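You operate a simulated robot arm through the tools that you are given. There is no shell and no other tool. Be economical: measure what you need, move in short steps, check, and stop when the job is done.

Carry out the task below with a simulated robot arm. There is one attempt and no reset: what you move stays moved.

Task
Tare the hand core, weigh the yellow-banded hand roll and add it up.
Fine: tare first, then the core goes back in the grey cradle; the roll stays in the scale cradle; leave the other rolls.

It is judged by the outcome, as a careful person would: the job done as asked, and still so three seconds after it is handed in. It fails if anything else is knocked over, pushed out of place, dropped, spilled or broken.

Robot
A 7-joint arm with a two-finger parallel gripper, fixed in place. Base frame: the origin is at the foot of the arm, x ahead of it, y to its left, z up; the work surface is at about z = 0.633. Lengths are in m, angles in degrees, forces in N, time in s.
Its first joint turns from -166.0 to 166.0 degrees. Payload 4.4 kg.
Tool frame: the origin (TCP) lies between the finger pads and is the grasp point; the fingertips stand 0.023 m ahead of it; z points along the fingers, y is the line along which they close. Largest opening 0.094 m; finger width 0.038, thickness 0.01; the body of the gripper, 0.054 by 0.096 m, starts 0.039 m behind the TCP.
Orientation is that of the tool frame in the base frame, as [roll, pitch, yaw] about the fixed x, y, z axes, in that order (R = Rz(yaw) Ry(pitch) Rx(roll)). With the fingers straight down and closing along the base's y, the tool's x points along the base's -x, its y along +y and its z along -z.

Tools
- The arm moves only by the tool step_arm. Its argument "plan" is a list of rows, each an object (a shift or turn left out is 0, a gripper value left out holds the last) with "grip": the closure in counts, from 0 (fully open) to 255 (shut); "xyz": the shift along the base's x, y, z in m, a list of three; "rotation": the turn, a rotation vector about the base's x, y, z in degrees, a list of three. In form: [{"grip": grip, "xyz": [x, y, z], "rotation": [ax, ay, az]}, ...]. A call has 1 to 12 rows; each row shifts and turns the commanded pose from where the row before left it. Rows are played at 5 a second. More than 0.05 m and 8.6 degrees between two rows, or a gripper value outside its range, and nothing of the call is played. Where a pose cannot be reached the arm comes as near as it can. A force on the tool above 90 N (or 10 N above the force at the start of the call, whichever is more), or a blocked arm, ends the call early, and 0.2 s more pass. Each finger travels about 0.072 m/s and halts on what it meets, pressing with about 32 N; the grip force reading is that of the motor and also rises with nothing between the fingers. The clock runs only during rows and for 0.2 s after the last one: add rows that do not move to give the fingers time. It gives the time, the measured TCP pose, the force on the tool (base axes), the opening and the grip force at its end, in the units of the frame above (readings bear some noise).
- Cameras (640 x 400 px; columns grow to the right, rows downward): "scene" is fixed at [0.4044, 0.647, 1.3728]; the picture's right is [-0.84, -0.55, 0.00], its down [-0.35, 0.54, -0.77] and it looks along [0.42, -0.64, -0.64] (base axes); focal length 214 px, centre (320, 200). "wrist" rides on the gripper at [0.086, 0.016, -0.074] in the tool frame; the picture's right is [-0.18, 0.98, 0.00], its down [-0.58, -0.11, -0.81] and it looks along [-0.79, -0.15, 0.59] (tool axes); focal length 243 px, centre (320, 200).
- get_image(camera): a new picture of that camera. No time passes.
- pixel_to_xyz(camera, pixels): for up to 12 pixels [column, row] of the newest picture of that camera ("zoom" is the newest enlarged one), the place [x, y, z] in the base frame of the surface seen there, good to about 0.003 m, but the place of the scene camera against the robot may be out by one fixed shift of up to 0.012 m in any direction. No time passes.
- enlarge(camera, box): a new picture of the part [left, top, right, bottom] of that camera's present view, enlarged. No time passes.
- finish_job(): hands the job in; it is judged then, once.

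Work in short steps. Measure before you move; look again where a grasp or a placing could have gone wrong, and mend it. You have 80 turns and 54 pictures in all, those below and enlarged ones among them. Open the gripper and draw the arm clear of the work before you hand the job in, unless the task says otherwise; then end with one line.

The tools are called after "Emit:" as name(argument=value, ...) on one line, values as JSON. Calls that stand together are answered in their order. step_arm: Moves the arm, as the interface text tells. Its arguments: {"type":"object","properties":{"plan":{"type":"array","items":{"type":"object","properties":{"grip":{"type":"number"},"xyz":{"type":"array","items":{"type":"number"}},"rotation":{"type":"array","items":{"type":"number"}}}}}},"required":["plan"]} The other tools are called the same way: get_image (camera) takes a picture; pixel_to_xyz (camera, pixels) gives the place of the surface under pixels of a picture; enlarge (camera, box) takes an enlarged picture of a part of a camera's view; finish_job () hands the job in.

At the start:

```text
t: 0.0
tcp_pos: [0.6274, 0.3377, 1.2735]
orientation: [179.9, 0.0, 180.0]
ft_force: [-0.3, 0.4, 0.2]
finger_gap: 0.094
grasp_force: 0.0
```

scene: 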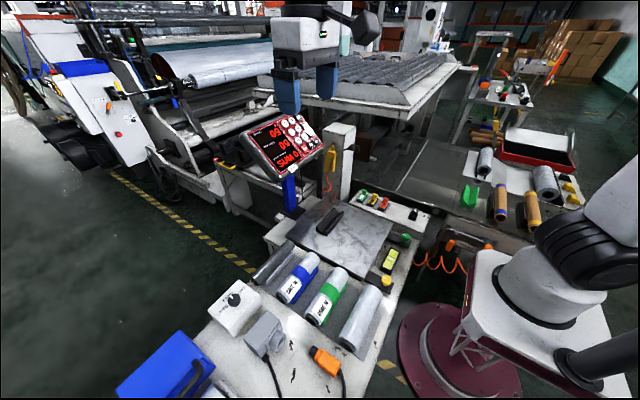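
wrist: 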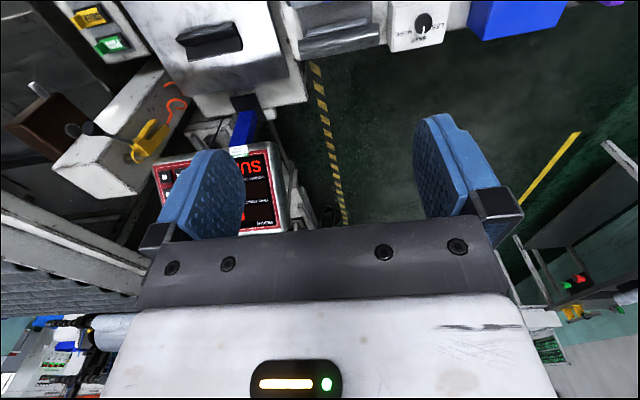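

The scene shows a scale with display near (290,140), rolls at (298,278),(325,295),(360,318), and a rack of others at the right. I enlarge both areas to identify the core, cradles and yellow-banded roll.

Emit:
enlarge(camera="scene", box=[220, 100, 440, 380])

Emit:
enlarge(camera="scene", box=[400, 60, 620, 270])

Emit:
enlarge(camera="scene", box=[235, 95, 345, 215])

```text
1.43 times, centred on (330, 240) of scene
```

zoom: 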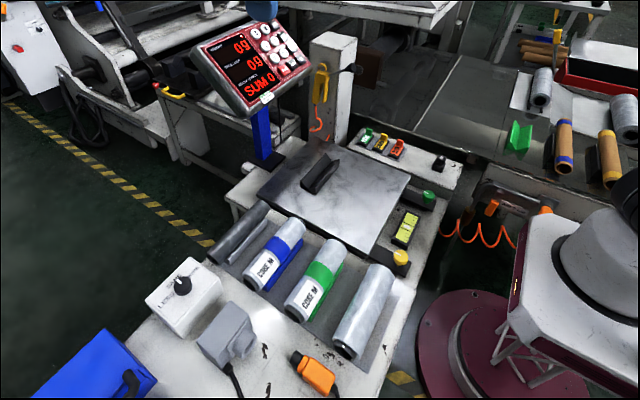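

```text
1.90 times, centred on (510, 165) of scene
```

zoom: 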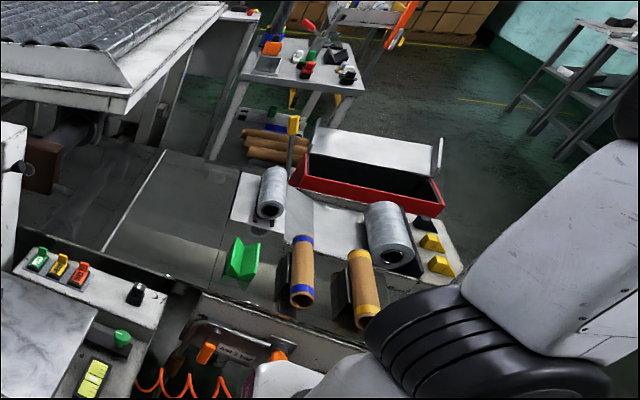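

```text
3.33 times, centred on (290, 155) of scene
```

zoom: 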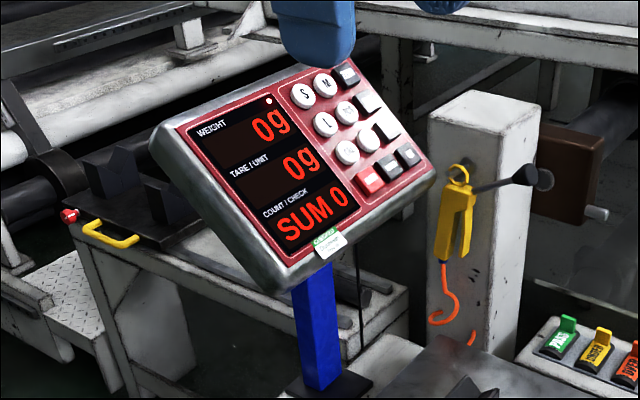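

I need to read the labels on the rolls and the buttons, so I zoom in closer on each.

Emit:
enlarge(camera="scene", box=[245, 230, 405, 330])

Emit:
enlarge(camera="scene", box=[340, 170, 440, 300])

Emit:
enlarge(camera="scene", box=[450, 140, 590, 240])

Emit:
enlarge(camera="scene", box=[285, 110, 330, 160])

```text
4.00 times, centred on (325, 280) of scene
```

zoom: 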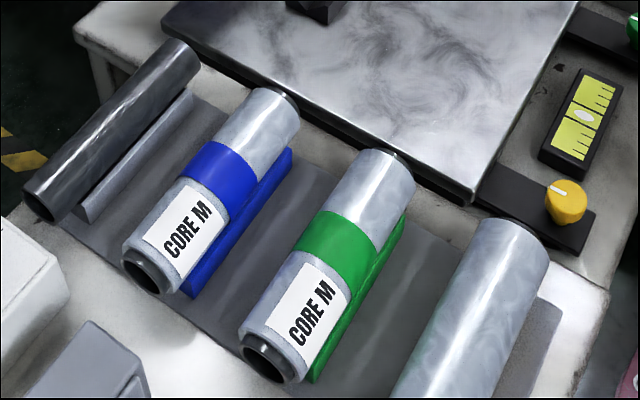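

```text
3.08 times, centred on (390, 235) of scene
```

zoom: 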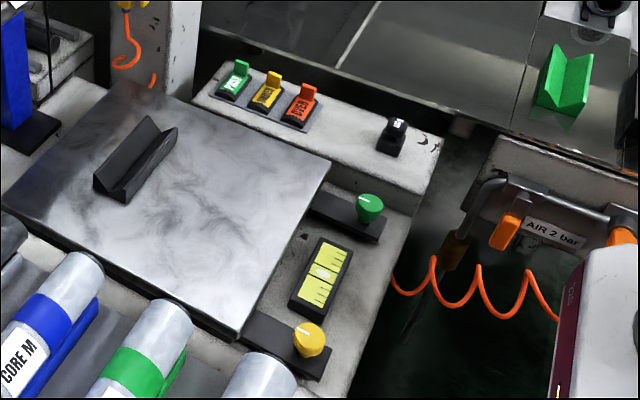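

```text
4.00 times, centred on (520, 190) of scene
```

zoom: 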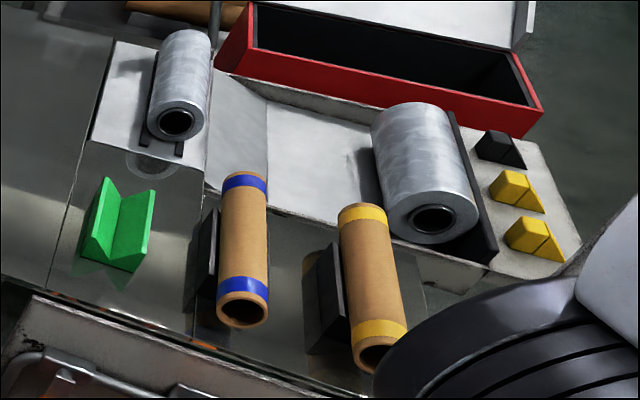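

```text
8.00 times, centred on (308, 135) of scene
```

zoom: 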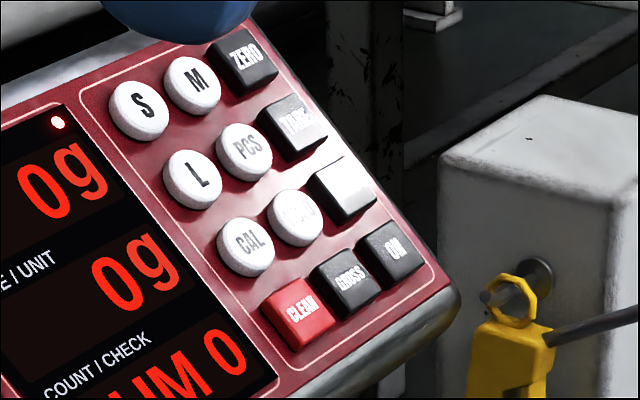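

The keypad has ZERO, TARE, one glare-covered key, GROSS, ON and CLEAR. A dark tube lies at the left of the roll rack, and a yellow-banded object isn't obvious there, so I measure the main things.

Emit:
get_image(camera="scene")

Emit:
pixel_to_xyz(camera="scene", pixels=[[255, 278], [290, 245], [285, 292], [312, 257], [313, 318], [343, 272], [345, 343], [375, 290], [330, 220], [290, 225], [360, 268], [501, 205]])

Emit:
pixel_to_xyz(camera="scene", pixels=[[531, 212], [485, 160], [545, 180], [470, 195], [307, 128], [313, 134], [317, 140], [303, 145], [297, 124], [366, 196], [240, 305], [290, 190]])

```text
44 pictures are left
```

scene: 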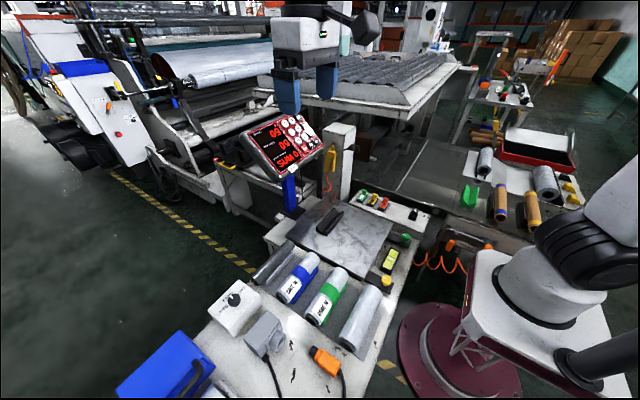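

```text
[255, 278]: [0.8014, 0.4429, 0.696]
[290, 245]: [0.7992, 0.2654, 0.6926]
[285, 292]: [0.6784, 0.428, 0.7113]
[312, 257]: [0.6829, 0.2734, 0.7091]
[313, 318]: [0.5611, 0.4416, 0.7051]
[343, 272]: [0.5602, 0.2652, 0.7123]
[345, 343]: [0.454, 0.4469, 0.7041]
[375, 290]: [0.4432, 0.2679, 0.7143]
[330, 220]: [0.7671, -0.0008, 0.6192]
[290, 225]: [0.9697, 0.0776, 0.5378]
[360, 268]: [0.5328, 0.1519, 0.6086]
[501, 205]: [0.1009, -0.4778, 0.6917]
```

```text
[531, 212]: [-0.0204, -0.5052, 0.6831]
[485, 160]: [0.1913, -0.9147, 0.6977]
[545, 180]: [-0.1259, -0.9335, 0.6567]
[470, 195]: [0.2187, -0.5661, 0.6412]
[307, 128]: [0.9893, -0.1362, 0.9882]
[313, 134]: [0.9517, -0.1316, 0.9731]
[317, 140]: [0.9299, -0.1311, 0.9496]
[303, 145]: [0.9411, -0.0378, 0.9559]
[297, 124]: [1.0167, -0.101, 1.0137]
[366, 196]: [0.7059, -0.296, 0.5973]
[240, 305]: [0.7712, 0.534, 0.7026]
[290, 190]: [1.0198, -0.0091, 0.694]
```

Three labelled levers near (362-385,198) and the keypad may both be relevant; I zoom to read them.

Emit:
enlarge(camera="scene", box=[355, 185, 391, 213])

Emit:
enlarge(camera="scene", box=[328, 275, 398, 355])

```text
14.29 times, centred on (373, 199) of scene
```

zoom: 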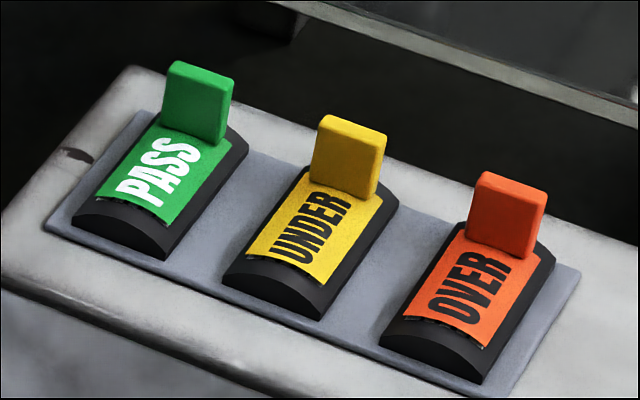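

```text
5.00 times, centred on (363, 315) of scene
```

zoom: 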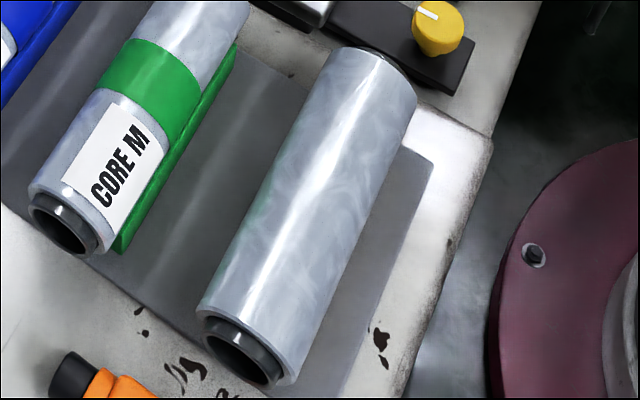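

No yellow-banded roll is visible among the rack rolls (third at (362,315) is plain). I turn the wrist camera to look at the rest of the surroundings, high up.

Emit:
step_arm(plan=[{"xyz": [-0.03, -0.02, 0], "rotation": [0, 0, -8.5]}, {"xyz": [-0.03, -0.02, 0], "rotation": [0, 0, -8.5]}, {"xyz": [-0.03, -0.02, 0], "rotation": [0, 0, -8.5]}, {"xyz": [-0.03, -0.02, 0], "rotation": [0, 0, -8.5]}, {"xyz": [-0.03, -0.02, 0], "rotation": [0, 0, -8.5]}, {"xyz": [-0.03, -0.02, 0], "rotation": [0, 0, -8.5]}, {"rotation": [0, 0, -8.5]}, {"rotation": [0, 0, -8.5]}, {"rotation": [0, 0, -8.5]}, {"rotation": [0, 0, -8.5]}, {"rotation": [0, 0, -8.5]}, {"rotation": [0, 0, -8.5]}])

Emit:
get_image(camera="wrist")

Emit:
get_image(camera="scene")

```text
t: 2.6
tcp_pos: [0.4472, 0.2152, 1.2718]
orientation: [180.0, 0.1, 78.0]
ft_force: [-0.9, 0.0, 0.4]
finger_gap: 0.0941
grasp_force: 0.1
```

```text
41 pictures are left
```

wrist: 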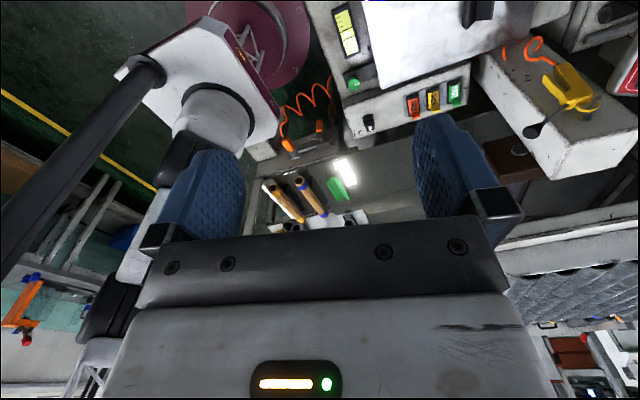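

```text
40 pictures are left
```

scene: 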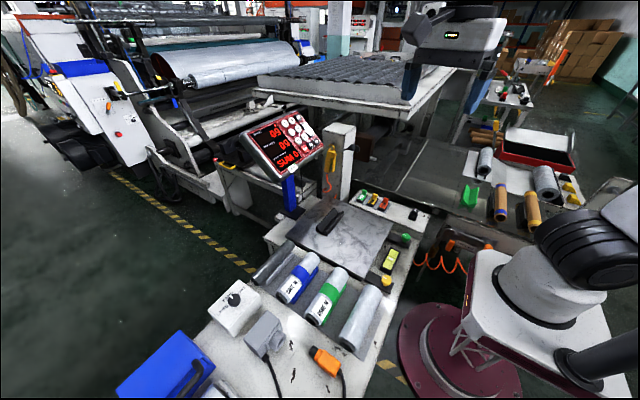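

The wrist view shows the right bench but nothing new; I keep turning to look behind the robot and to the left.

Emit:
step_arm(plan=[{"rotation": [0, 0, -8.5]}, {"rotation": [0, 0, -8.5]}, {"rotation": [0, 0, -8.5]}, {"rotation": [0, 0, -8.5]}, {"rotation": [0, 0, -8.5]}, {"rotation": [0, 0, -8.5]}, {"rotation": [0, 0, -8.5]}, {"rotation": [0, 0, -8.5]}, {"rotation": [0, 0, -8.5]}])

Emit:
get_image(camera="wrist")

```text
t: 4.6
tcp_pos: [0.4818, 0.1323, 1.2566]
orientation: [-177.7, -0.3, 21.6]
ft_force: [0.0, -0.1, 0.2]
finger_gap: 0.0941
grasp_force: 0.0
out of reach, approached as far as the arm can: row 6, 7, 8, 9
```

```text
39 pictures are left
```

wrist: 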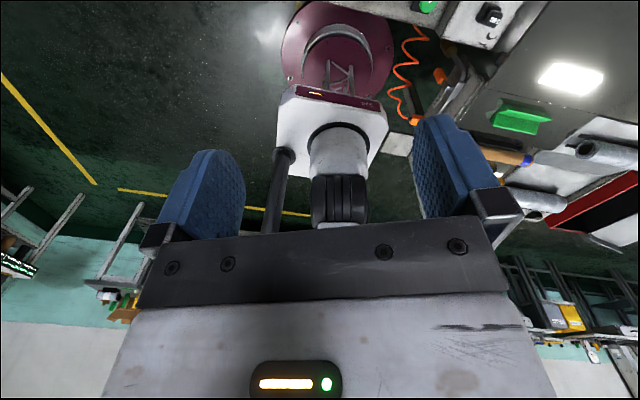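

Nothing lies behind the robot. I turn back to look at the rack rolls from the robot's side.

Emit:
step_arm(plan=[{"rotation": [0, 0, 8.5]}, {"rotation": [0, 0, 8.5]}, {"rotation": [0, 0, 8.5]}, {"rotation": [0, 0, 8.5]}, {"rotation": [0, 0, 8.5]}, {"rotation": [0, 0, 8.5]}, {"rotation": [0, 0, 8.5]}, {"rotation": [0, 0, 8.5]}, {"rotation": [0, 0, 8.5]}, {"rotation": [0, 0, 8.5]}, {"rotation": [0, 0, 8.5]}, {"rotation": [0, 0, 8.5]}])

Emit:
step_arm(plan=[{"rotation": [0, 0, 8.5], "xyz": [-0.03, 0.02, -0.02]}, {"rotation": [0, 0, 8.5], "xyz": [-0.03, 0.02, -0.02]}, {"rotation": [0, 0, 8.5], "xyz": [-0.03, 0.02, -0.02]}, {"xyz": [-0.03, 0.02, -0.02]}, {"xyz": [-0.03, 0.02, -0.02]}, {"xyz": [0, 0.02, -0.02]}])

Emit:
get_image(camera="wrist")

```text
t: 7.2
tcp_pos: [0.4814, 0.1322, 1.2559]
orientation: [-177.8, -0.3, 123.9]
ft_force: [-0.5, 0.0, -0.6]
finger_gap: 0.0941
grasp_force: 0.0
```

```text
t: 8.6
tcp_pos: [0.3328, 0.2537, 1.1396]
orientation: [-177.7, -0.4, 149.2]
ft_force: [0.1, -0.7, 0.9]
finger_gap: 0.094
grasp_force: 0.0
```

```text
38 pictures are left
```

wrist: 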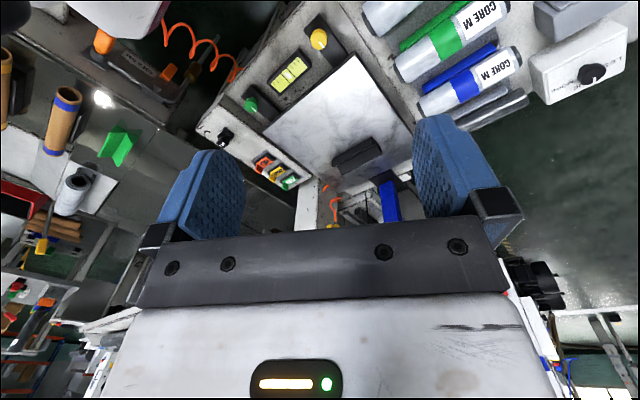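

I still see no yellow band on the rack's third roll, though the brown tube on the right bench has yellow bands. I zoom the wrist view on both groups.

Emit:
enlarge(camera="wrist", box=[340, 0, 540, 130])

Emit:
step_arm(plan=[{"rotation": [0, 0, -8.5], "xyz": [0, -0.04, 0]}, {"rotation": [0, 0, -8.5], "xyz": [0, -0.04, 0]}, {"rotation": [0, 0, -8.5], "xyz": [0, -0.04, 0]}, {"rotation": [0, 0, -8.5], "xyz": [0, -0.04, 0]}, {"rotation": [0, 0, -8.5], "xyz": [0, -0.04, 0]}, {"rotation": [0, 0, -8.5], "xyz": [0, -0.04, 0]}, {"rotation": [0, 0, -8.5], "xyz": [0, -0.04, 0]}, {"rotation": [0, 0, -8.5], "xyz": [0, -0.04, 0]}, {"rotation": [0, 0, 0], "xyz": [0, -0.04, 0]}])

Emit:
get_image(camera="wrist")

```text
3.08 times, centred on (440, 65) of wrist
```

zoom: 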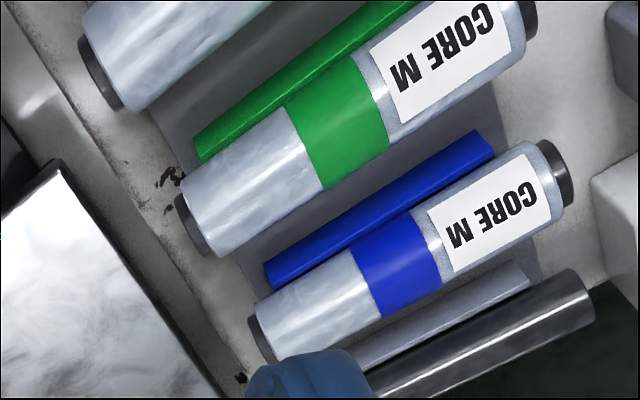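

```text
t: 10.6
tcp_pos: [0.3284, -0.1091, 1.1407]
orientation: [-177.7, -0.4, 81.2]
ft_force: [0.3, -0.1, 0.6]
finger_gap: 0.0943
grasp_force: 0.1
```

```text
36 pictures are left
```

wrist: 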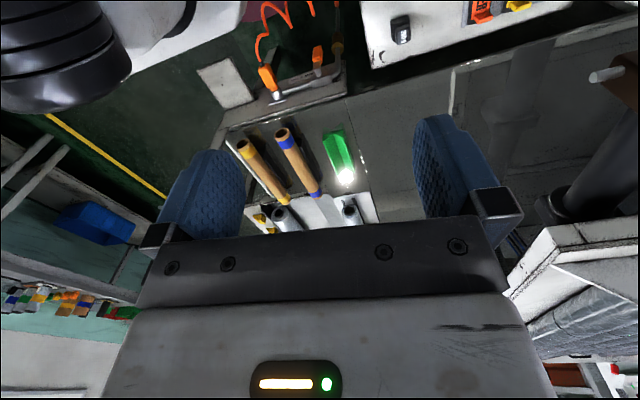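

The right bench holds brown blue- and yellow-banded tubes and two film rolls. I go closer for a proper look at them.

Emit:
step_arm(plan=[{"xyz": [-0.02, -0.04, -0.01]}, {"xyz": [-0.02, -0.04, -0.01]}, {"xyz": [-0.03, -0.04, -0.01]}, {"xyz": [-0.03, -0.04, -0.01]}, {"xyz": [-0.03, -0.04, -0.01]}, {"xyz": [-0.03, -0.03, -0.01]}])

Emit:
enlarge(camera="wrist", box=[160, 0, 480, 220])

Emit:
enlarge(camera="scene", box=[480, 170, 560, 240])

```text
refused: row 3 steps farther than a row can; nothing moved
```

```text
1.82 times, centred on (320, 110) of wrist
```

zoom: 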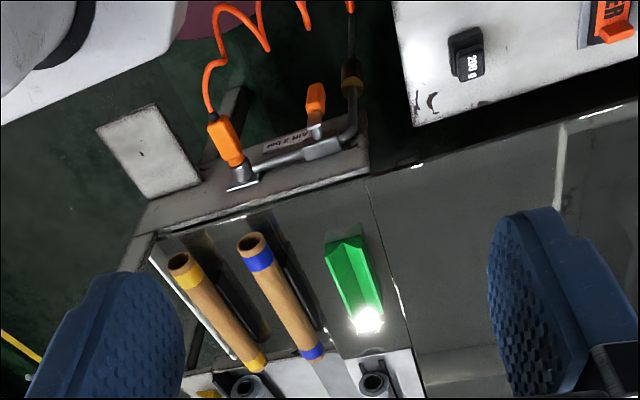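

```text
5.71 times, centred on (520, 205) of scene
```

zoom: 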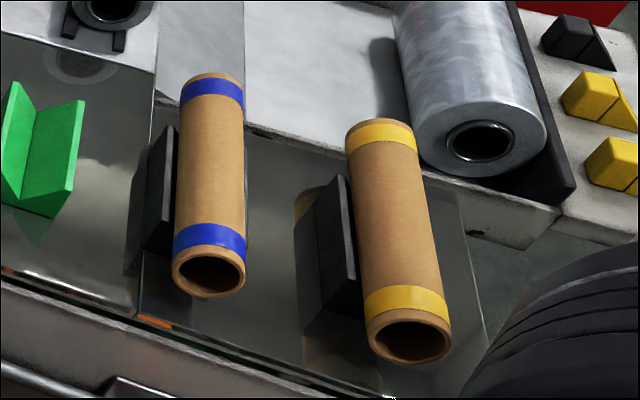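

The brown tubes are bare cardboard cores, not film rolls. The area to the left (+y), outside the scene camera's view, is still unseen; I turn the wrist toward it.

Emit:
step_arm(plan=[{"rotation": [0, 0, 8.5], "xyz": [0, 0.04, 0]}, {"rotation": [0, 0, 8.5], "xyz": [0, 0.04, 0]}, {"rotation": [0, 0, 8.5], "xyz": [0, 0.04, 0]}, {"rotation": [0, 0, 8.5], "xyz": [0, 0.04, 0]}, {"rotation": [0, 0, 8.5], "xyz": [0, 0.04, 0]}, {"rotation": [0, 0, 8.5], "xyz": [0, 0.04, 0]}, {"rotation": [0, 0, 8.5], "xyz": [0, 0.02, 0]}, {"rotation": [0, 0, 8.5]}, {"rotation": [0, 0, 8.5]}, {"rotation": [0, 0, 8.5]}, {"rotation": [0, 0, 8.5]}, {"rotation": [0, 0, 8.5]}])

Emit:
step_arm(plan=[{"rotation": [0, 0, 8.5]}, {"rotation": [0, 0, 8.5]}, {"rotation": [0, 0, 8.5]}, {"rotation": [0, 0, 8.5]}, {"rotation": [0, 0, 8.5]}, {"rotation": [0, 0, 8.5]}, {"rotation": [0, 0, 8.5]}, {"rotation": [0, 0, 8.5]}])

Emit:
get_image(camera="wrist")

```text
t: 13.2
tcp_pos: [0.3325, 0.1516, 1.1371]
orientation: [-177.7, -0.4, -176.6]
ft_force: [0.7, 0.3, 1.2]
finger_gap: 0.0941
grasp_force: 0.1
```

```text
t: 15.0
tcp_pos: [0.3319, 0.1515, 1.1365]
orientation: [-177.7, -0.4, -108.6]
ft_force: [-0.3, 0.1, -0.4]
finger_gap: 0.0942
grasp_force: 0.0
```

```text
33 pictures are left
```

wrist: 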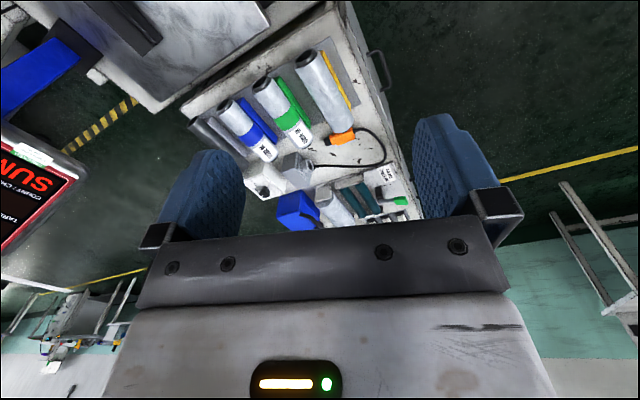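

From here the third roll's cradle shows yellow (345,75), and there is more on the table beyond. I enlarge.

Emit:
enlarge(camera="wrist", box=[180, 30, 400, 160])

Emit:
enlarge(camera="wrist", box=[260, 140, 430, 240])

Emit:
pixel_to_xyz(camera="wrist", pixels=[[332, 203], [297, 208], [360, 203], [373, 195], [385, 175], [345, 75], [320, 85], [385, 205]])

```text
2.91 times, centred on (290, 95) of wrist
```

zoom: 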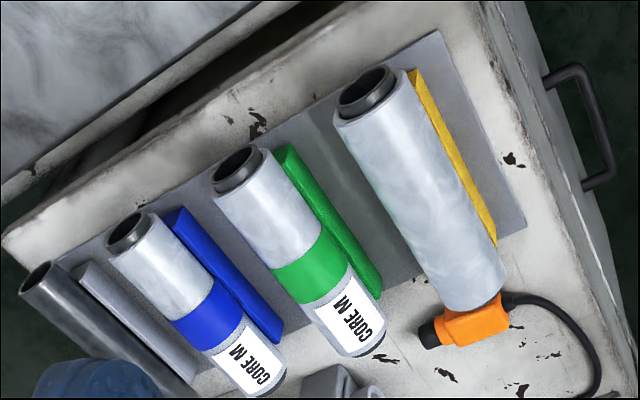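

```text
3.76 times, centred on (345, 190) of wrist
```

zoom: 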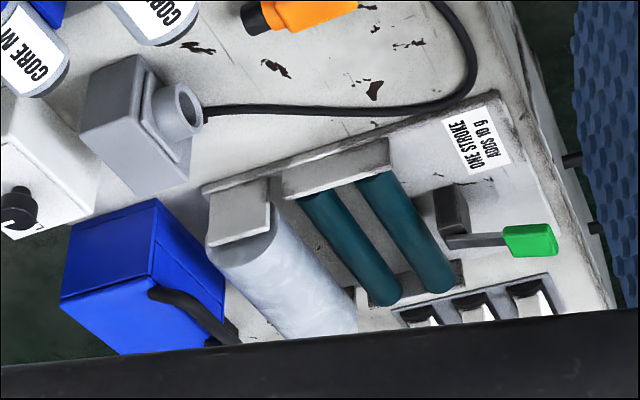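

```text
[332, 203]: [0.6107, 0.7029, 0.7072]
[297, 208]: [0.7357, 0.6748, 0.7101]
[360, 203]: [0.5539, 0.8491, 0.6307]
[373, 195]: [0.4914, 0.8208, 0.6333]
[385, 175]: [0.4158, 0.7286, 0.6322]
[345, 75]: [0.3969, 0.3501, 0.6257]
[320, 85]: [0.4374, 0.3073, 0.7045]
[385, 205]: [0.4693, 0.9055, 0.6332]
```

The cradle of the third roll is yellow, so it is the likely yellow-banded roll, but no band shows. I move in above it and look closely.

Emit:
step_arm(plan=[{"xyz": [0.02, -0.02, -0.04]}, {"xyz": [0.02, -0.02, -0.04]}, {"xyz": [0.02, -0.02, -0.04]}, {"xyz": [0, -0.02, -0.04]}])

Emit:
get_image(camera="wrist")

```text
t: 16.0
tcp_pos: [0.3914, 0.0728, 0.9736]
orientation: [-177.7, -0.3, -108.7]
ft_force: [-0.2, 0.1, -0.2]
finger_gap: 0.0939
grasp_force: 0.1
```

```text
30 pictures are left
```

wrist: 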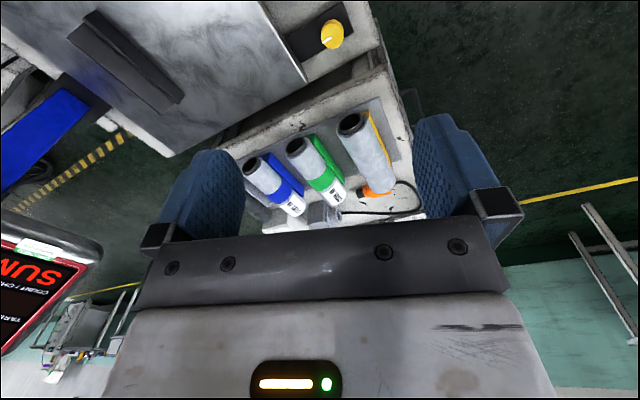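

The third roll sits in the yellow cradle and is the only candidate; I'll verify its band when lifted. Next I take a good vantage over the rack to measure.

Emit:
step_arm(plan=[{"xyz": [0.02, 0, 0.04], "rotation": [0, 0, 6]}, {"xyz": [0.02, 0, 0.04], "rotation": [0, 0, 6]}, {"xyz": [0.045, 0, 0.01], "rotation": [-2, 0, 7]}, {"xyz": [0.045, 0, 0.0]}, {"xyz": [0.045, 0, 0.0]}, {"xyz": [0.04, 0, 0.0]}])

Emit:
get_image(camera="wrist")

```text
t: 17.4
tcp_pos: [0.6064, 0.072, 1.0672]
orientation: [-177.6, -2.3, -89.7]
ft_force: [-0.8, 0.7, 0.2]
finger_gap: 0.094
grasp_force: 0.1
```

```text
29 pictures are left
```

wrist: 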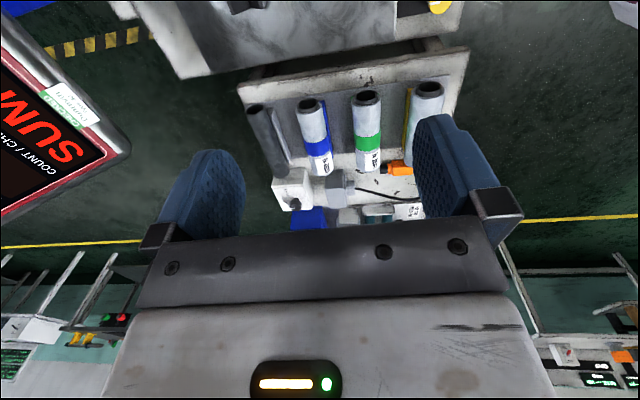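

The rack is at (240-450, 80-175). I enlarge it and measure.

Emit:
enlarge(camera="wrist", box=[230, 60, 470, 200])

```text
2.67 times, centred on (350, 130) of wrist
```

zoom: 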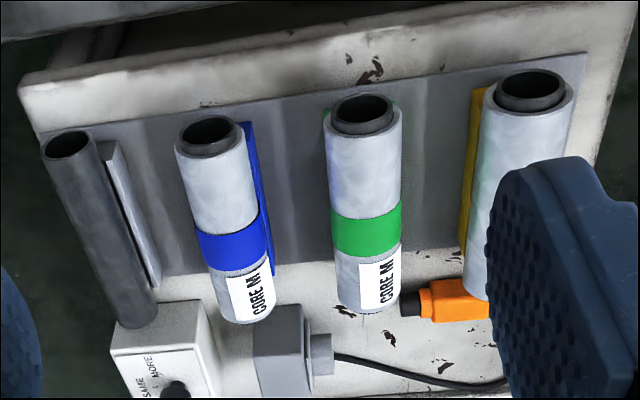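

I measure the core, grey cradle, roll 3 and the rack base in this zoom.

Emit:
pixel_to_xyz(camera="zoom", pixels=[[46, 165], [72, 165], [95, 158], [123, 320], [140, 310], [155, 312], [113, 155], [155, 275], [290, 180], [105, 120], [85, 210], [110, 240]])

Emit:
pixel_to_xyz(camera="zoom", pixels=[[482, 115], [525, 125], [572, 110], [478, 95], [465, 240], [478, 285], [200, 310], [160, 350], [590, 120], [500, 125], [545, 122], [180, 160]])

Emit:
pixel_to_xyz(camera="wrist", pixels=[[250, 5], [230, 5], [265, 5], [300, 60], [130, 148], [60, 90], [95, 120], [265, 110]])

```text
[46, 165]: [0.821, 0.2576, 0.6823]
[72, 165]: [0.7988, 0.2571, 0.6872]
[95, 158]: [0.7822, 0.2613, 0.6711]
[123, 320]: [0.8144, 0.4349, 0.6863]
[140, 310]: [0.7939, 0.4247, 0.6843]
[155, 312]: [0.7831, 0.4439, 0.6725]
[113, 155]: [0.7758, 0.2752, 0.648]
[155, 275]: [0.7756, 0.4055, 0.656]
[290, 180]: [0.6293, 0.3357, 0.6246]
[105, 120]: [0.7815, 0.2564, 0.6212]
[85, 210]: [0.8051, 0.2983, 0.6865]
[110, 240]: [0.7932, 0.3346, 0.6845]
```

```text
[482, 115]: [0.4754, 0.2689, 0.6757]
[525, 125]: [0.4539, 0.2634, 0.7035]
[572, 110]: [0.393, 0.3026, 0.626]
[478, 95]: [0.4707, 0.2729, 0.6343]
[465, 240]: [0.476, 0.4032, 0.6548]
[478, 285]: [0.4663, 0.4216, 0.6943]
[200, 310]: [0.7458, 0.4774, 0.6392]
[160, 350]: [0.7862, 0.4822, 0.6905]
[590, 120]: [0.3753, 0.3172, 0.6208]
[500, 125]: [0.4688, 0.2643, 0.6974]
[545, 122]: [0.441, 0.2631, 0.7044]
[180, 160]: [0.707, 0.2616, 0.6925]
```

```text
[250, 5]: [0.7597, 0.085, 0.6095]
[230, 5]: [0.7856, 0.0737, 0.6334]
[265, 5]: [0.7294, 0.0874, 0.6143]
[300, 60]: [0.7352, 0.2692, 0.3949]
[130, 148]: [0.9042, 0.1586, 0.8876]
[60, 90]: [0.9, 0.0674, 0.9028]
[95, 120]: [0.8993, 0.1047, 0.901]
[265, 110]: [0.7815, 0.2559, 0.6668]
```

Core: centre about (0.800, 0.35, 0.666), radius 0.02; roll 3: x≈0.448, top 0.704. Now I turn the wrist to yaw ~90 (looking toward -y) to measure the scale cradle and keypad.

Emit:
step_arm(plan=[{"xyz": [0, 0.03, 0.02], "rotation": [0, 0, -8.5]}, {"xyz": [0, 0.03, 0.02], "rotation": [0, 0, -8.5]}, {"xyz": [0, 0.03, 0.02], "rotation": [0, 0, -8.5]}, {"xyz": [0, 0.03, 0.02], "rotation": [0, 0, -8.5]}, {"xyz": [0, 0.03, 0], "rotation": [0, 0, -8.5]}, {"xyz": [0, 0.03, 0], "rotation": [0, 0, -8.5]}, {"xyz": [0, 0.03, 0], "rotation": [0, 0, -8.5]}, {"xyz": [0, 0.03, 0], "rotation": [0, 0, -8.5]}, {"rotation": [0, 0, -8.5]}, {"rotation": [0, 0, -8.5]}, {"rotation": [0, 0, -8.5]}, {"rotation": [0, 0, -8.5]}])

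Emit:
step_arm(plan=[{"rotation": [0, 0, -8.5]}, {"rotation": [0, 0, -8.5]}, {"rotation": [0, 0, -8.5]}])

Emit:
get_image(camera="wrist")

```text
t: 20.0
tcp_pos: [0.6059, 0.3116, 1.1463]
orientation: [-177.6, -2.4, 168.1]
ft_force: [-0.1, 0.0, 0.1]
finger_gap: 0.0939
grasp_force: 0.0
```

```text
t: 20.8
tcp_pos: [0.6078, 0.3111, 1.1471]
orientation: [-177.6, -2.3, 142.7]
ft_force: [-0.3, 0.1, 0.2]
finger_gap: 0.094
grasp_force: 0.1
```

```text
27 pictures are left
```

wrist: 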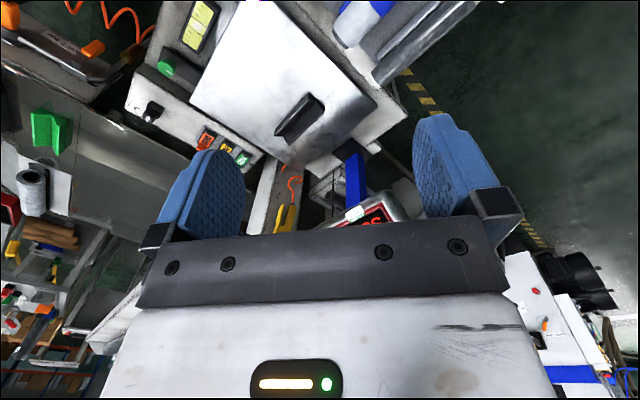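

The scale cradle is at (300,118) and the pan around it; I enlarge to measure it.

Emit:
enlarge(camera="wrist", box=[240, 60, 400, 160])

```text
4.00 times, centred on (320, 110) of wrist
```

zoom: 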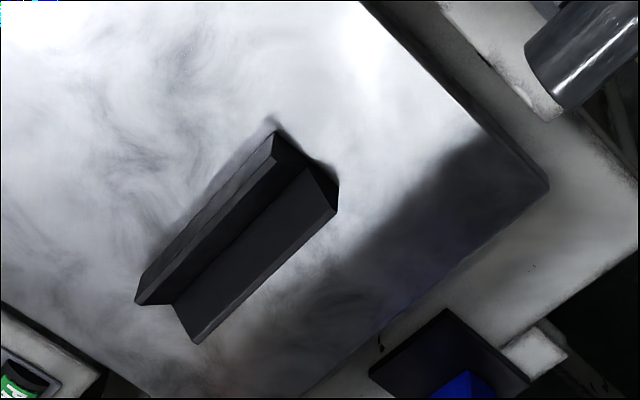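

Emit:
pixel_to_xyz(camera="zoom", pixels=[[274, 137], [303, 168], [335, 207], [140, 300], [175, 302], [197, 338], [210, 220], [240, 235], [265, 270], [420, 100], [540, 180], [150, 200]])

Emit:
enlarge(camera="scene", box=[260, 100, 340, 170])

```text
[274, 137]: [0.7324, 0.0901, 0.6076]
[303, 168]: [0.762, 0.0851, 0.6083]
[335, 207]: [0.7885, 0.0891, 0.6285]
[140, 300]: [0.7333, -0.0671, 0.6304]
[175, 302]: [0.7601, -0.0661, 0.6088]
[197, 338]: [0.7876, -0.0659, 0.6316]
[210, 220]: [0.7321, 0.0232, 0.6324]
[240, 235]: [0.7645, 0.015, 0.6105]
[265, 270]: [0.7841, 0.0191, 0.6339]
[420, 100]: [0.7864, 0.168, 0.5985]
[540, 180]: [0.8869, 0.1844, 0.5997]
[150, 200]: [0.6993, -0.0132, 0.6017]
```

```text
5.71 times, centred on (300, 135) of scene
```

zoom: 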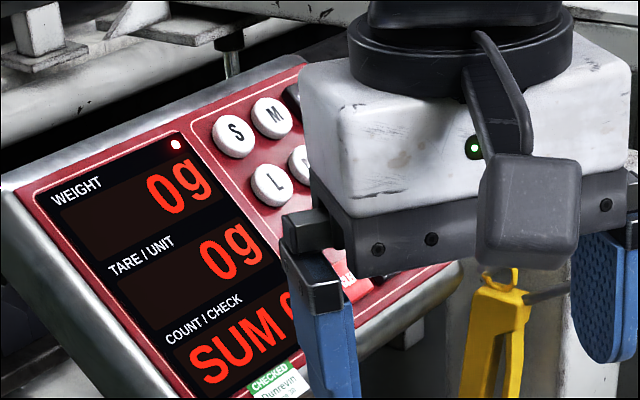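

Scale cradle: valley x≈0.762, z≈0.608, y from -0.067 to 0.088, wall tops 0.632. Next I position in front of the keypad to read and measure its keys.

Emit:
step_arm(plan=[{"xyz": [-0.01, -0.04, 0.01], "rotation": [0, 0, 7.5]}, {"xyz": [-0.01, -0.04, 0.01], "rotation": [0, 0, 7.5]}, {"xyz": [-0.01, -0.04, 0.01], "rotation": [0, 0, 7.5]}, {"xyz": [-0.01, -0.04, 0.01], "rotation": [0, 0, 7.5]}, {"xyz": [-0.01, -0.04, 0.02], "rotation": [-2.3, 0, 7.3]}, {"xyz": [-0.01, -0.04, 0.02], "rotation": [0, 2, 0]}, {"xyz": [-0.02, -0.04, 0.02]}, {"xyz": [-0.02, -0.04, 0.02]}, {"xyz": [0, -0.04, 0]}])

Emit:
get_image(camera="wrist")

```text
t: 22.8
tcp_pos: [0.5056, -0.0509, 1.2685]
orientation: [-175.3, -4.1, 180.0]
ft_force: [-0.8, -0.4, 0.2]
finger_gap: 0.0937
grasp_force: 0.1
```

```text
24 pictures are left
```

wrist: 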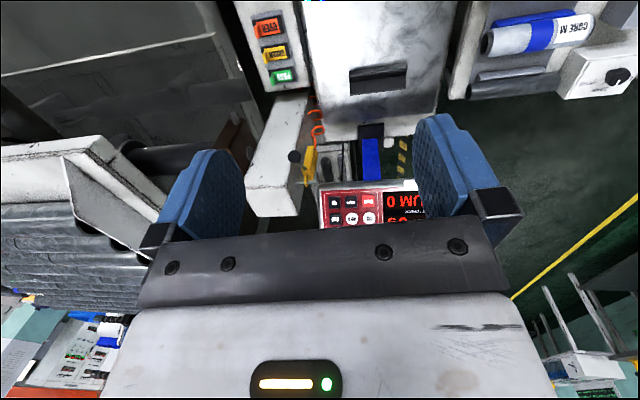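

I mis-signed a small tilt correction; the tool is off by about 5°. I correct that and rise so the keypad clears the gripper in view.

Emit:
step_arm(plan=[{"xyz": [0.0, 0, 0.04], "rotation": [4.7, -4.1, 0]}, {"xyz": [0.02, 0, 0.04]}, {"xyz": [0.03, 0, 0.03]}, {"xyz": [0.03, 0, 0]}])

Emit:
enlarge(camera="wrist", box=[280, 120, 440, 230])

```text
t: 23.8
tcp_pos: [0.5885, -0.0517, 1.3762]
orientation: [-179.9, 0.0, -179.8]
ft_force: [0.1, 0.3, 0.1]
finger_gap: 0.094
grasp_force: 0.1
```

```text
3.64 times, centred on (360, 175) of wrist
```

zoom: 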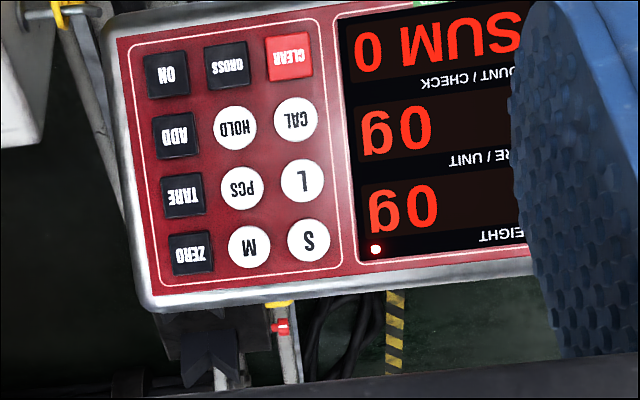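

The glare key is ADD, below TARE. I measure these keys and the panel plane.

Emit:
pixel_to_xyz(camera="zoom", pixels=[[183, 195], [175, 136], [193, 253], [166, 75], [226, 66], [236, 126], [241, 188], [163, 195], [203, 195], [183, 178], [183, 213], [335, 30]])

Emit:
pixel_to_xyz(camera="zoom", pixels=[[180, 165], [209, 165], [205, 225], [150, 165], [330, 260], [335, 150], [160, 230], [108, 60], [150, 300], [20, 80], [175, 120], [175, 150]])

```text
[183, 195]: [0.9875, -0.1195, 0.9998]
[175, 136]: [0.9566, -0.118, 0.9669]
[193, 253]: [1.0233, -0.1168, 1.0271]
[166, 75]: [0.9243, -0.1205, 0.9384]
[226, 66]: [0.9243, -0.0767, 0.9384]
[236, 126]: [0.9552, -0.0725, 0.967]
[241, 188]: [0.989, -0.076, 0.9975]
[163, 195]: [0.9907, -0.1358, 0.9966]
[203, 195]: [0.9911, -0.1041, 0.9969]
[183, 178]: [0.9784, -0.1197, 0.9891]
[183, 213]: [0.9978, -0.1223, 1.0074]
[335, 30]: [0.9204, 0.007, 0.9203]
```

```text
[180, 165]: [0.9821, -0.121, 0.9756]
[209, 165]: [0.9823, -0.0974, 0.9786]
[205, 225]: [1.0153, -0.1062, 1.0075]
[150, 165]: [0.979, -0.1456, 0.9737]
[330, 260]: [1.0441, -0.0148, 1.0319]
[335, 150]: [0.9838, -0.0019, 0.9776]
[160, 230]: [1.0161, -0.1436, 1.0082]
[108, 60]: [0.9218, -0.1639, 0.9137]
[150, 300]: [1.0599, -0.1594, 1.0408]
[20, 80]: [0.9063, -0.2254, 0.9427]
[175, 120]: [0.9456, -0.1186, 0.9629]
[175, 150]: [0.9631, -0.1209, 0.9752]
```

TARE key centre is (0.988,-0.119,0.999) and ADD (0.956,-0.118,0.968), panel sloped ~43°. Now I head for the core: yaw 90, above (0.80, 0.35).

Emit:
step_arm(plan=[{"grip": 0, "xyz": [0.015, 0.036, -0.03], "rotation": [0, 0, -8.2]}, {"xyz": [0.015, 0.036, -0.03], "rotation": [0, 0, -8.2]}, {"xyz": [0.015, 0.036, -0.03], "rotation": [0, 0, -8.2]}, {"xyz": [0.015, 0.036, -0.03], "rotation": [0, 0, -8.2]}, {"xyz": [0.015, 0.036, -0.03], "rotation": [0, 0, -8.2]}, {"xyz": [0.015, 0.036, -0.03], "rotation": [0, 0, -8.2]}, {"xyz": [0.015, 0.036, -0.03], "rotation": [0, 0, -8.2]}, {"xyz": [0.015, 0.036, -0.03], "rotation": [0, 0, -8.2]}, {"xyz": [0.015, 0.036, -0.03], "rotation": [0, 0, -8.2]}, {"xyz": [0.015, 0.036, -0.03], "rotation": [0, 0, -8.2]}, {"xyz": [0.015, 0.036, -0.03], "rotation": [0, 0, -8.2]}])

Emit:
step_arm(plan=[{"xyz": [0.025, 0, -0.04]}, {"xyz": [0.02, 0, -0.045]}, {"xyz": [0.0, 0, -0.05]}, {"xyz": [0.0, 0, -0.05]}])

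Emit:
get_image(camera="wrist")

Emit:
get_image(camera="scene")

```text
t: 26.2
tcp_pos: [0.749, 0.3494, 1.0482]
orientation: [179.9, -0.1, 89.7]
ft_force: [-0.1, -0.2, 0.8]
finger_gap: 0.094
grasp_force: 0.1
```

```text
t: 27.2
tcp_pos: [0.7946, 0.3456, 0.8596]
orientation: [179.8, -0.1, 90.0]
ft_force: [0.6, 0.5, 0.9]
finger_gap: 0.094
grasp_force: 0.1
```

```text
22 pictures are left
```

wrist: 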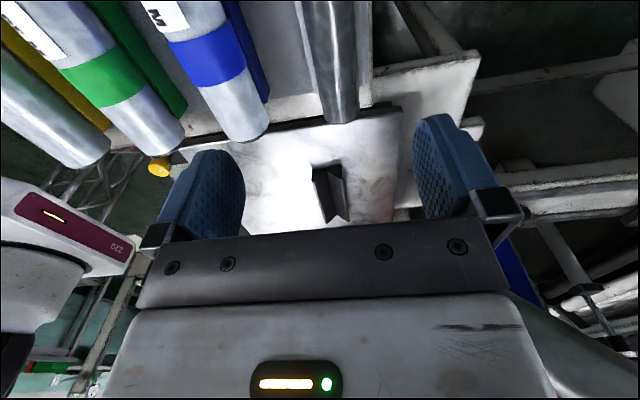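

```text
21 pictures are left
```

scene: 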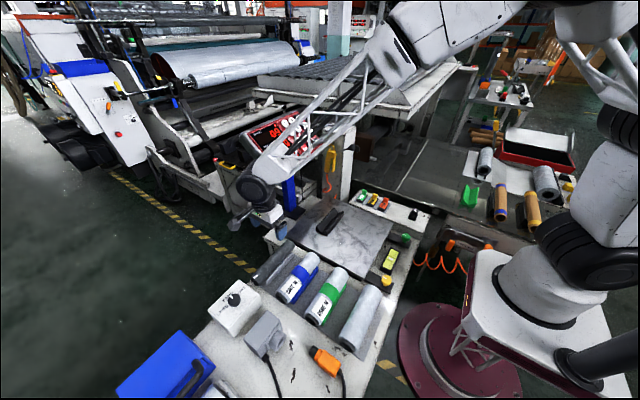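

I check the core's edges in this wrist view, near (330,80), plus the grey cradle wall beside it.

Emit:
pixel_to_xyz(camera="wrist", pixels=[[326, 100], [340, 100], [354, 100], [318, 60], [336, 60], [354, 60], [309, 80], [330, 20], [340, 122], [312, 40], [365, 60], [322, 118]])

```text
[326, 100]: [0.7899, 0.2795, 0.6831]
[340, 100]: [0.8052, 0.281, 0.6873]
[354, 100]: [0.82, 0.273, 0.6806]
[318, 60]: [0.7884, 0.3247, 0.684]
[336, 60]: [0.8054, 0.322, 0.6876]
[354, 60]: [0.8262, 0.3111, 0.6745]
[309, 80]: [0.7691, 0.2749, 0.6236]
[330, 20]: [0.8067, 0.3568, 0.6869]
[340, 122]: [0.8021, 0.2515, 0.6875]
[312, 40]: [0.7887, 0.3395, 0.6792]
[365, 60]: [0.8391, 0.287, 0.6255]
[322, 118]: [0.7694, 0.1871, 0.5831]
```

Core centre x≈0.803, top 0.687. I descend with the fingers open to TCP z≈0.684.

Emit:
step_arm(plan=[{"xyz": [0.008, 0.004, -0.04]}, {"xyz": [0, 0, -0.045]}, {"xyz": [0, 0, -0.045]}, {"xyz": [0, 0, -0.03]}, {"xyz": [0, 0, -0.016]}])

Emit:
get_image(camera="wrist")

```text
t: 28.4
tcp_pos: [0.8049, 0.3489, 0.6856]
orientation: [180.0, -0.1, 90.0]
ft_force: [0.1, -0.8, 0.5]
finger_gap: 0.0944
grasp_force: 0.0
```

```text
20 pictures are left
```

wrist: 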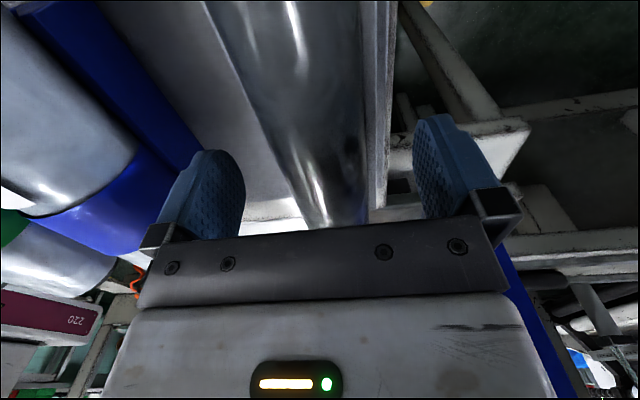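

The core lies between the pads; I close on it.

Emit:
step_arm(plan=[{"xyz": [-0.001, 0, -0.002]}, {"grip": 255}, {}, {}, {}, {}])

```text
t: 29.8
tcp_pos: [0.8034, 0.3494, 0.6846]
orientation: [180.0, -0.1, 90.0]
ft_force: [4.3, 0.1, 4.6]
finger_gap: 0.0446
grasp_force: 32.0
```

Gap 0.0446 with 32 N: it holds. I lift it.

Emit:
step_arm(plan=[{"xyz": [0, 0, 0.02]}, {"xyz": [0, 0, 0.03]}, {"xyz": [0, 0, 0.05]}, {"xyz": [0, 0, 0.0]}])

Emit:
enlarge(camera="scene", box=[200, 150, 420, 330])

```text
t: 30.8
tcp_pos: [0.8012, 0.3502, 0.7849]
orientation: [179.9, -0.1, 90.1]
ft_force: [0.0, -0.7, 0.3]
finger_gap: 0.0001
grasp_force: 31.9
```

```text
2.22 times, centred on (310, 240) of scene
```

zoom: 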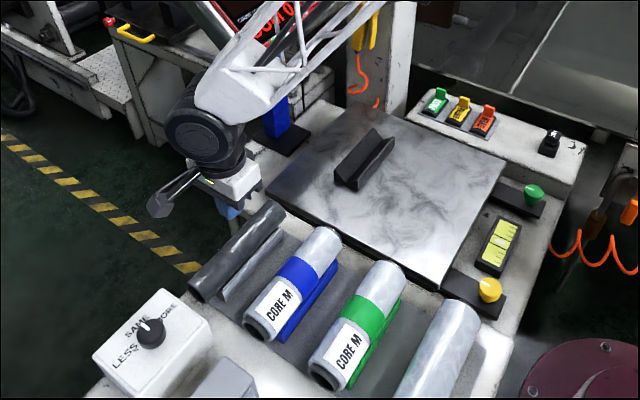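

The core slipped out (gap 0.0) and still lies in its cradle; the grip was too near its top. I open, go down a little deeper and try again.

Emit:
step_arm(plan=[{"grip": 0}, {}, {}, {}, {"xyz": [0.002, -0.001, -0.05]}, {"xyz": [0, 0, -0.03]}, {}])

Emit:
get_image(camera="wrist")

```text
t: 32.4
tcp_pos: [0.8052, 0.3491, 0.7035]
orientation: [-179.9, 0.0, 90.0]
ft_force: [-0.2, 0.3, -0.4]
finger_gap: 0.094
grasp_force: 0.1
```

```text
18 pictures are left
```

wrist: 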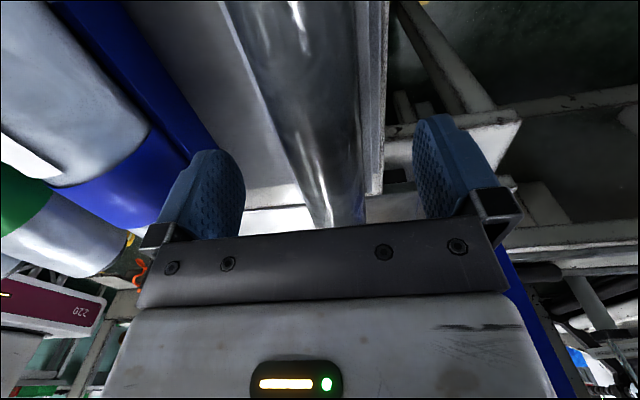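

I measure the +x cradle wall (375-387,100) to find how deep the fingers can go.

Emit:
pixel_to_xyz(camera="wrist", pixels=[[368, 100], [374, 100], [380, 100], [386, 100], [368, 40], [384, 40], [325, 100], [290, 100], [355, 100], [255, 60], [235, 60], [245, 100]])

```text
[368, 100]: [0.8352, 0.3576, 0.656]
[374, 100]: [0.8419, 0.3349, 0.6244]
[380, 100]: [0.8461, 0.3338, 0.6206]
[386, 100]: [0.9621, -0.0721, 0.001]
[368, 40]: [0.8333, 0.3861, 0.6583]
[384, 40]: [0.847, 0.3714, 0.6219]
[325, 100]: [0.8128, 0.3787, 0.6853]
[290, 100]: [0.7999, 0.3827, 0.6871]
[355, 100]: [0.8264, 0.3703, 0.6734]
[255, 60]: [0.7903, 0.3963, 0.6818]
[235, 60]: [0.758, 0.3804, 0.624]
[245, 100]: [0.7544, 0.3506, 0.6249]
```

Wall tops are z≈0.657 at x 0.776 and 0.833, so the tips can go to ~0.657. I descend to TCP 0.680 and close.

Emit:
step_arm(plan=[{"xyz": [-0.001, 0, -0.015]}, {"xyz": [0, 0, -0.0085]}, {}, {"grip": 255}, {}, {}, {}, {}])

```text
t: 34.2
tcp_pos: [0.805, 0.3507, 0.679]
orientation: [179.9, 0.0, 90.0]
ft_force: [42.3, 5.0, -25.7]
finger_gap: 0.0597
grasp_force: 45.0
```

The fingers met the cradle walls (gap 0.0597, 42 N sideways). I open at once, rise 2 mm and close again.

Emit:
step_arm(plan=[{"grip": 0}, {}, {}, {"xyz": [0, 0, 0.0025]}, {}])

Emit:
get_image(camera="wrist")

```text
t: 35.4
tcp_pos: [0.8056, 0.3499, 0.6814]
orientation: [-180.0, -0.1, 90.0]
ft_force: [0.0, 0.2, -0.6]
finger_gap: 0.0941
grasp_force: 0.0
```

```text
17 pictures are left
```

wrist: 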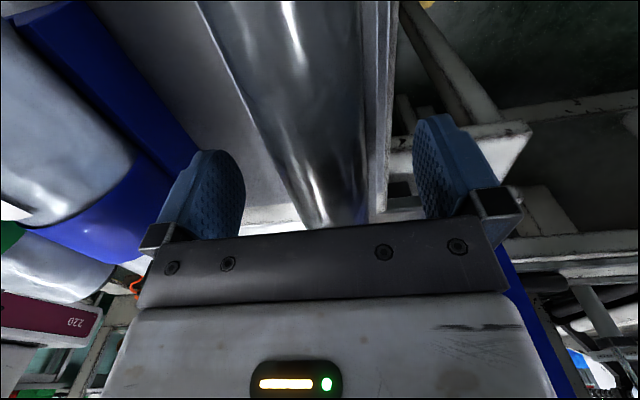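

Nothing has moved out of place. I close at this height and check the gap.

Emit:
step_arm(plan=[{"xyz": [-0.001, 0, 0]}, {"grip": 255}, {}, {}, {}, {}])

```text
t: 36.8
tcp_pos: [0.8034, 0.3508, 0.683]
orientation: [179.9, -0.2, 90.0]
ft_force: [8.0, -0.5, 6.9]
finger_gap: 0.0441
grasp_force: 32.0
```

It holds at 0.0441; I lift very slightly and check the gap before going on.

Emit:
step_arm(plan=[{"xyz": [0, 0, 0.003]}, {"xyz": [0, 0, 0.004]}, {"xyz": [0, 0, 0.005]}, {}])

```text
t: 37.8
tcp_pos: [0.8027, 0.3495, 0.6961]
orientation: [179.9, -0.1, 90.0]
ft_force: [-0.3, -0.7, -0.4]
finger_gap: 0.0443
grasp_force: 32.3
```

The gap stays at 0.0443 after 12 mm, so the core is up. I lift further and check with a picture.

Emit:
step_arm(plan=[{"xyz": [0, 0, 0.02]}, {"xyz": [0, 0, 0.03]}, {"xyz": [0, 0, 0.03]}, {}])

Emit:
get_image(camera="wrist")

```text
t: 38.8
tcp_pos: [0.804, 0.351, 0.7782]
orientation: [-180.0, -0.1, 90.0]
ft_force: [0.0, -0.3, -1.2]
finger_gap: 0.0443
grasp_force: 31.7
```

```text
16 pictures are left
```

wrist: 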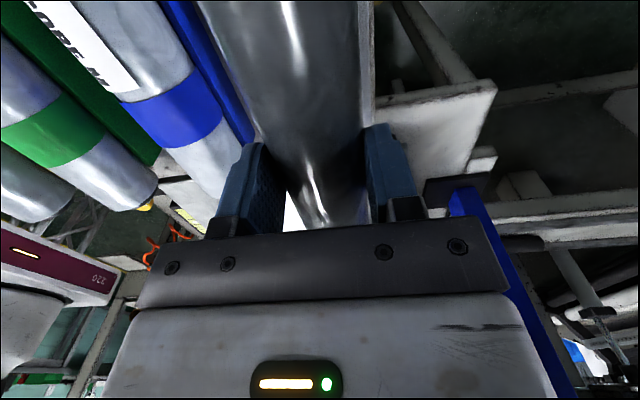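

Core held. I carry it over at z≈0.78 to above the scale cradle (0.761, 0.011).

Emit:
step_arm(plan=[{"xyz": [-0.02, -0.02, 0.01]}, {"xyz": [-0.023, -0.04, 0]}, {"xyz": [0, -0.045, 0]}, {"xyz": [0, -0.045, 0]}, {"xyz": [0, -0.045, 0]}, {"xyz": [0, -0.045, 0]}, {"xyz": [0, -0.045, 0]}, {"xyz": [0, -0.045, 0]}, {"xyz": [0, -0.01, 0]}, {}])

Emit:
enlarge(camera="scene", box=[200, 110, 420, 290])

```text
t: 41.0
tcp_pos: [0.7595, 0.0091, 0.7851]
orientation: [-180.0, -0.1, 90.0]
ft_force: [-1.0, 0.0, -0.9]
finger_gap: 0.0446
grasp_force: 31.8
```

```text
2.22 times, centred on (310, 200) of scene
```

zoom: 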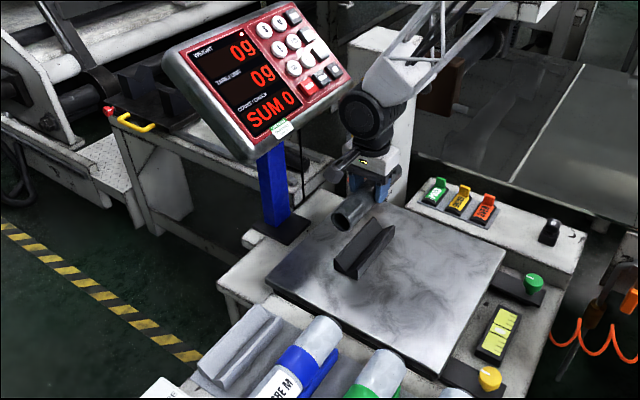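

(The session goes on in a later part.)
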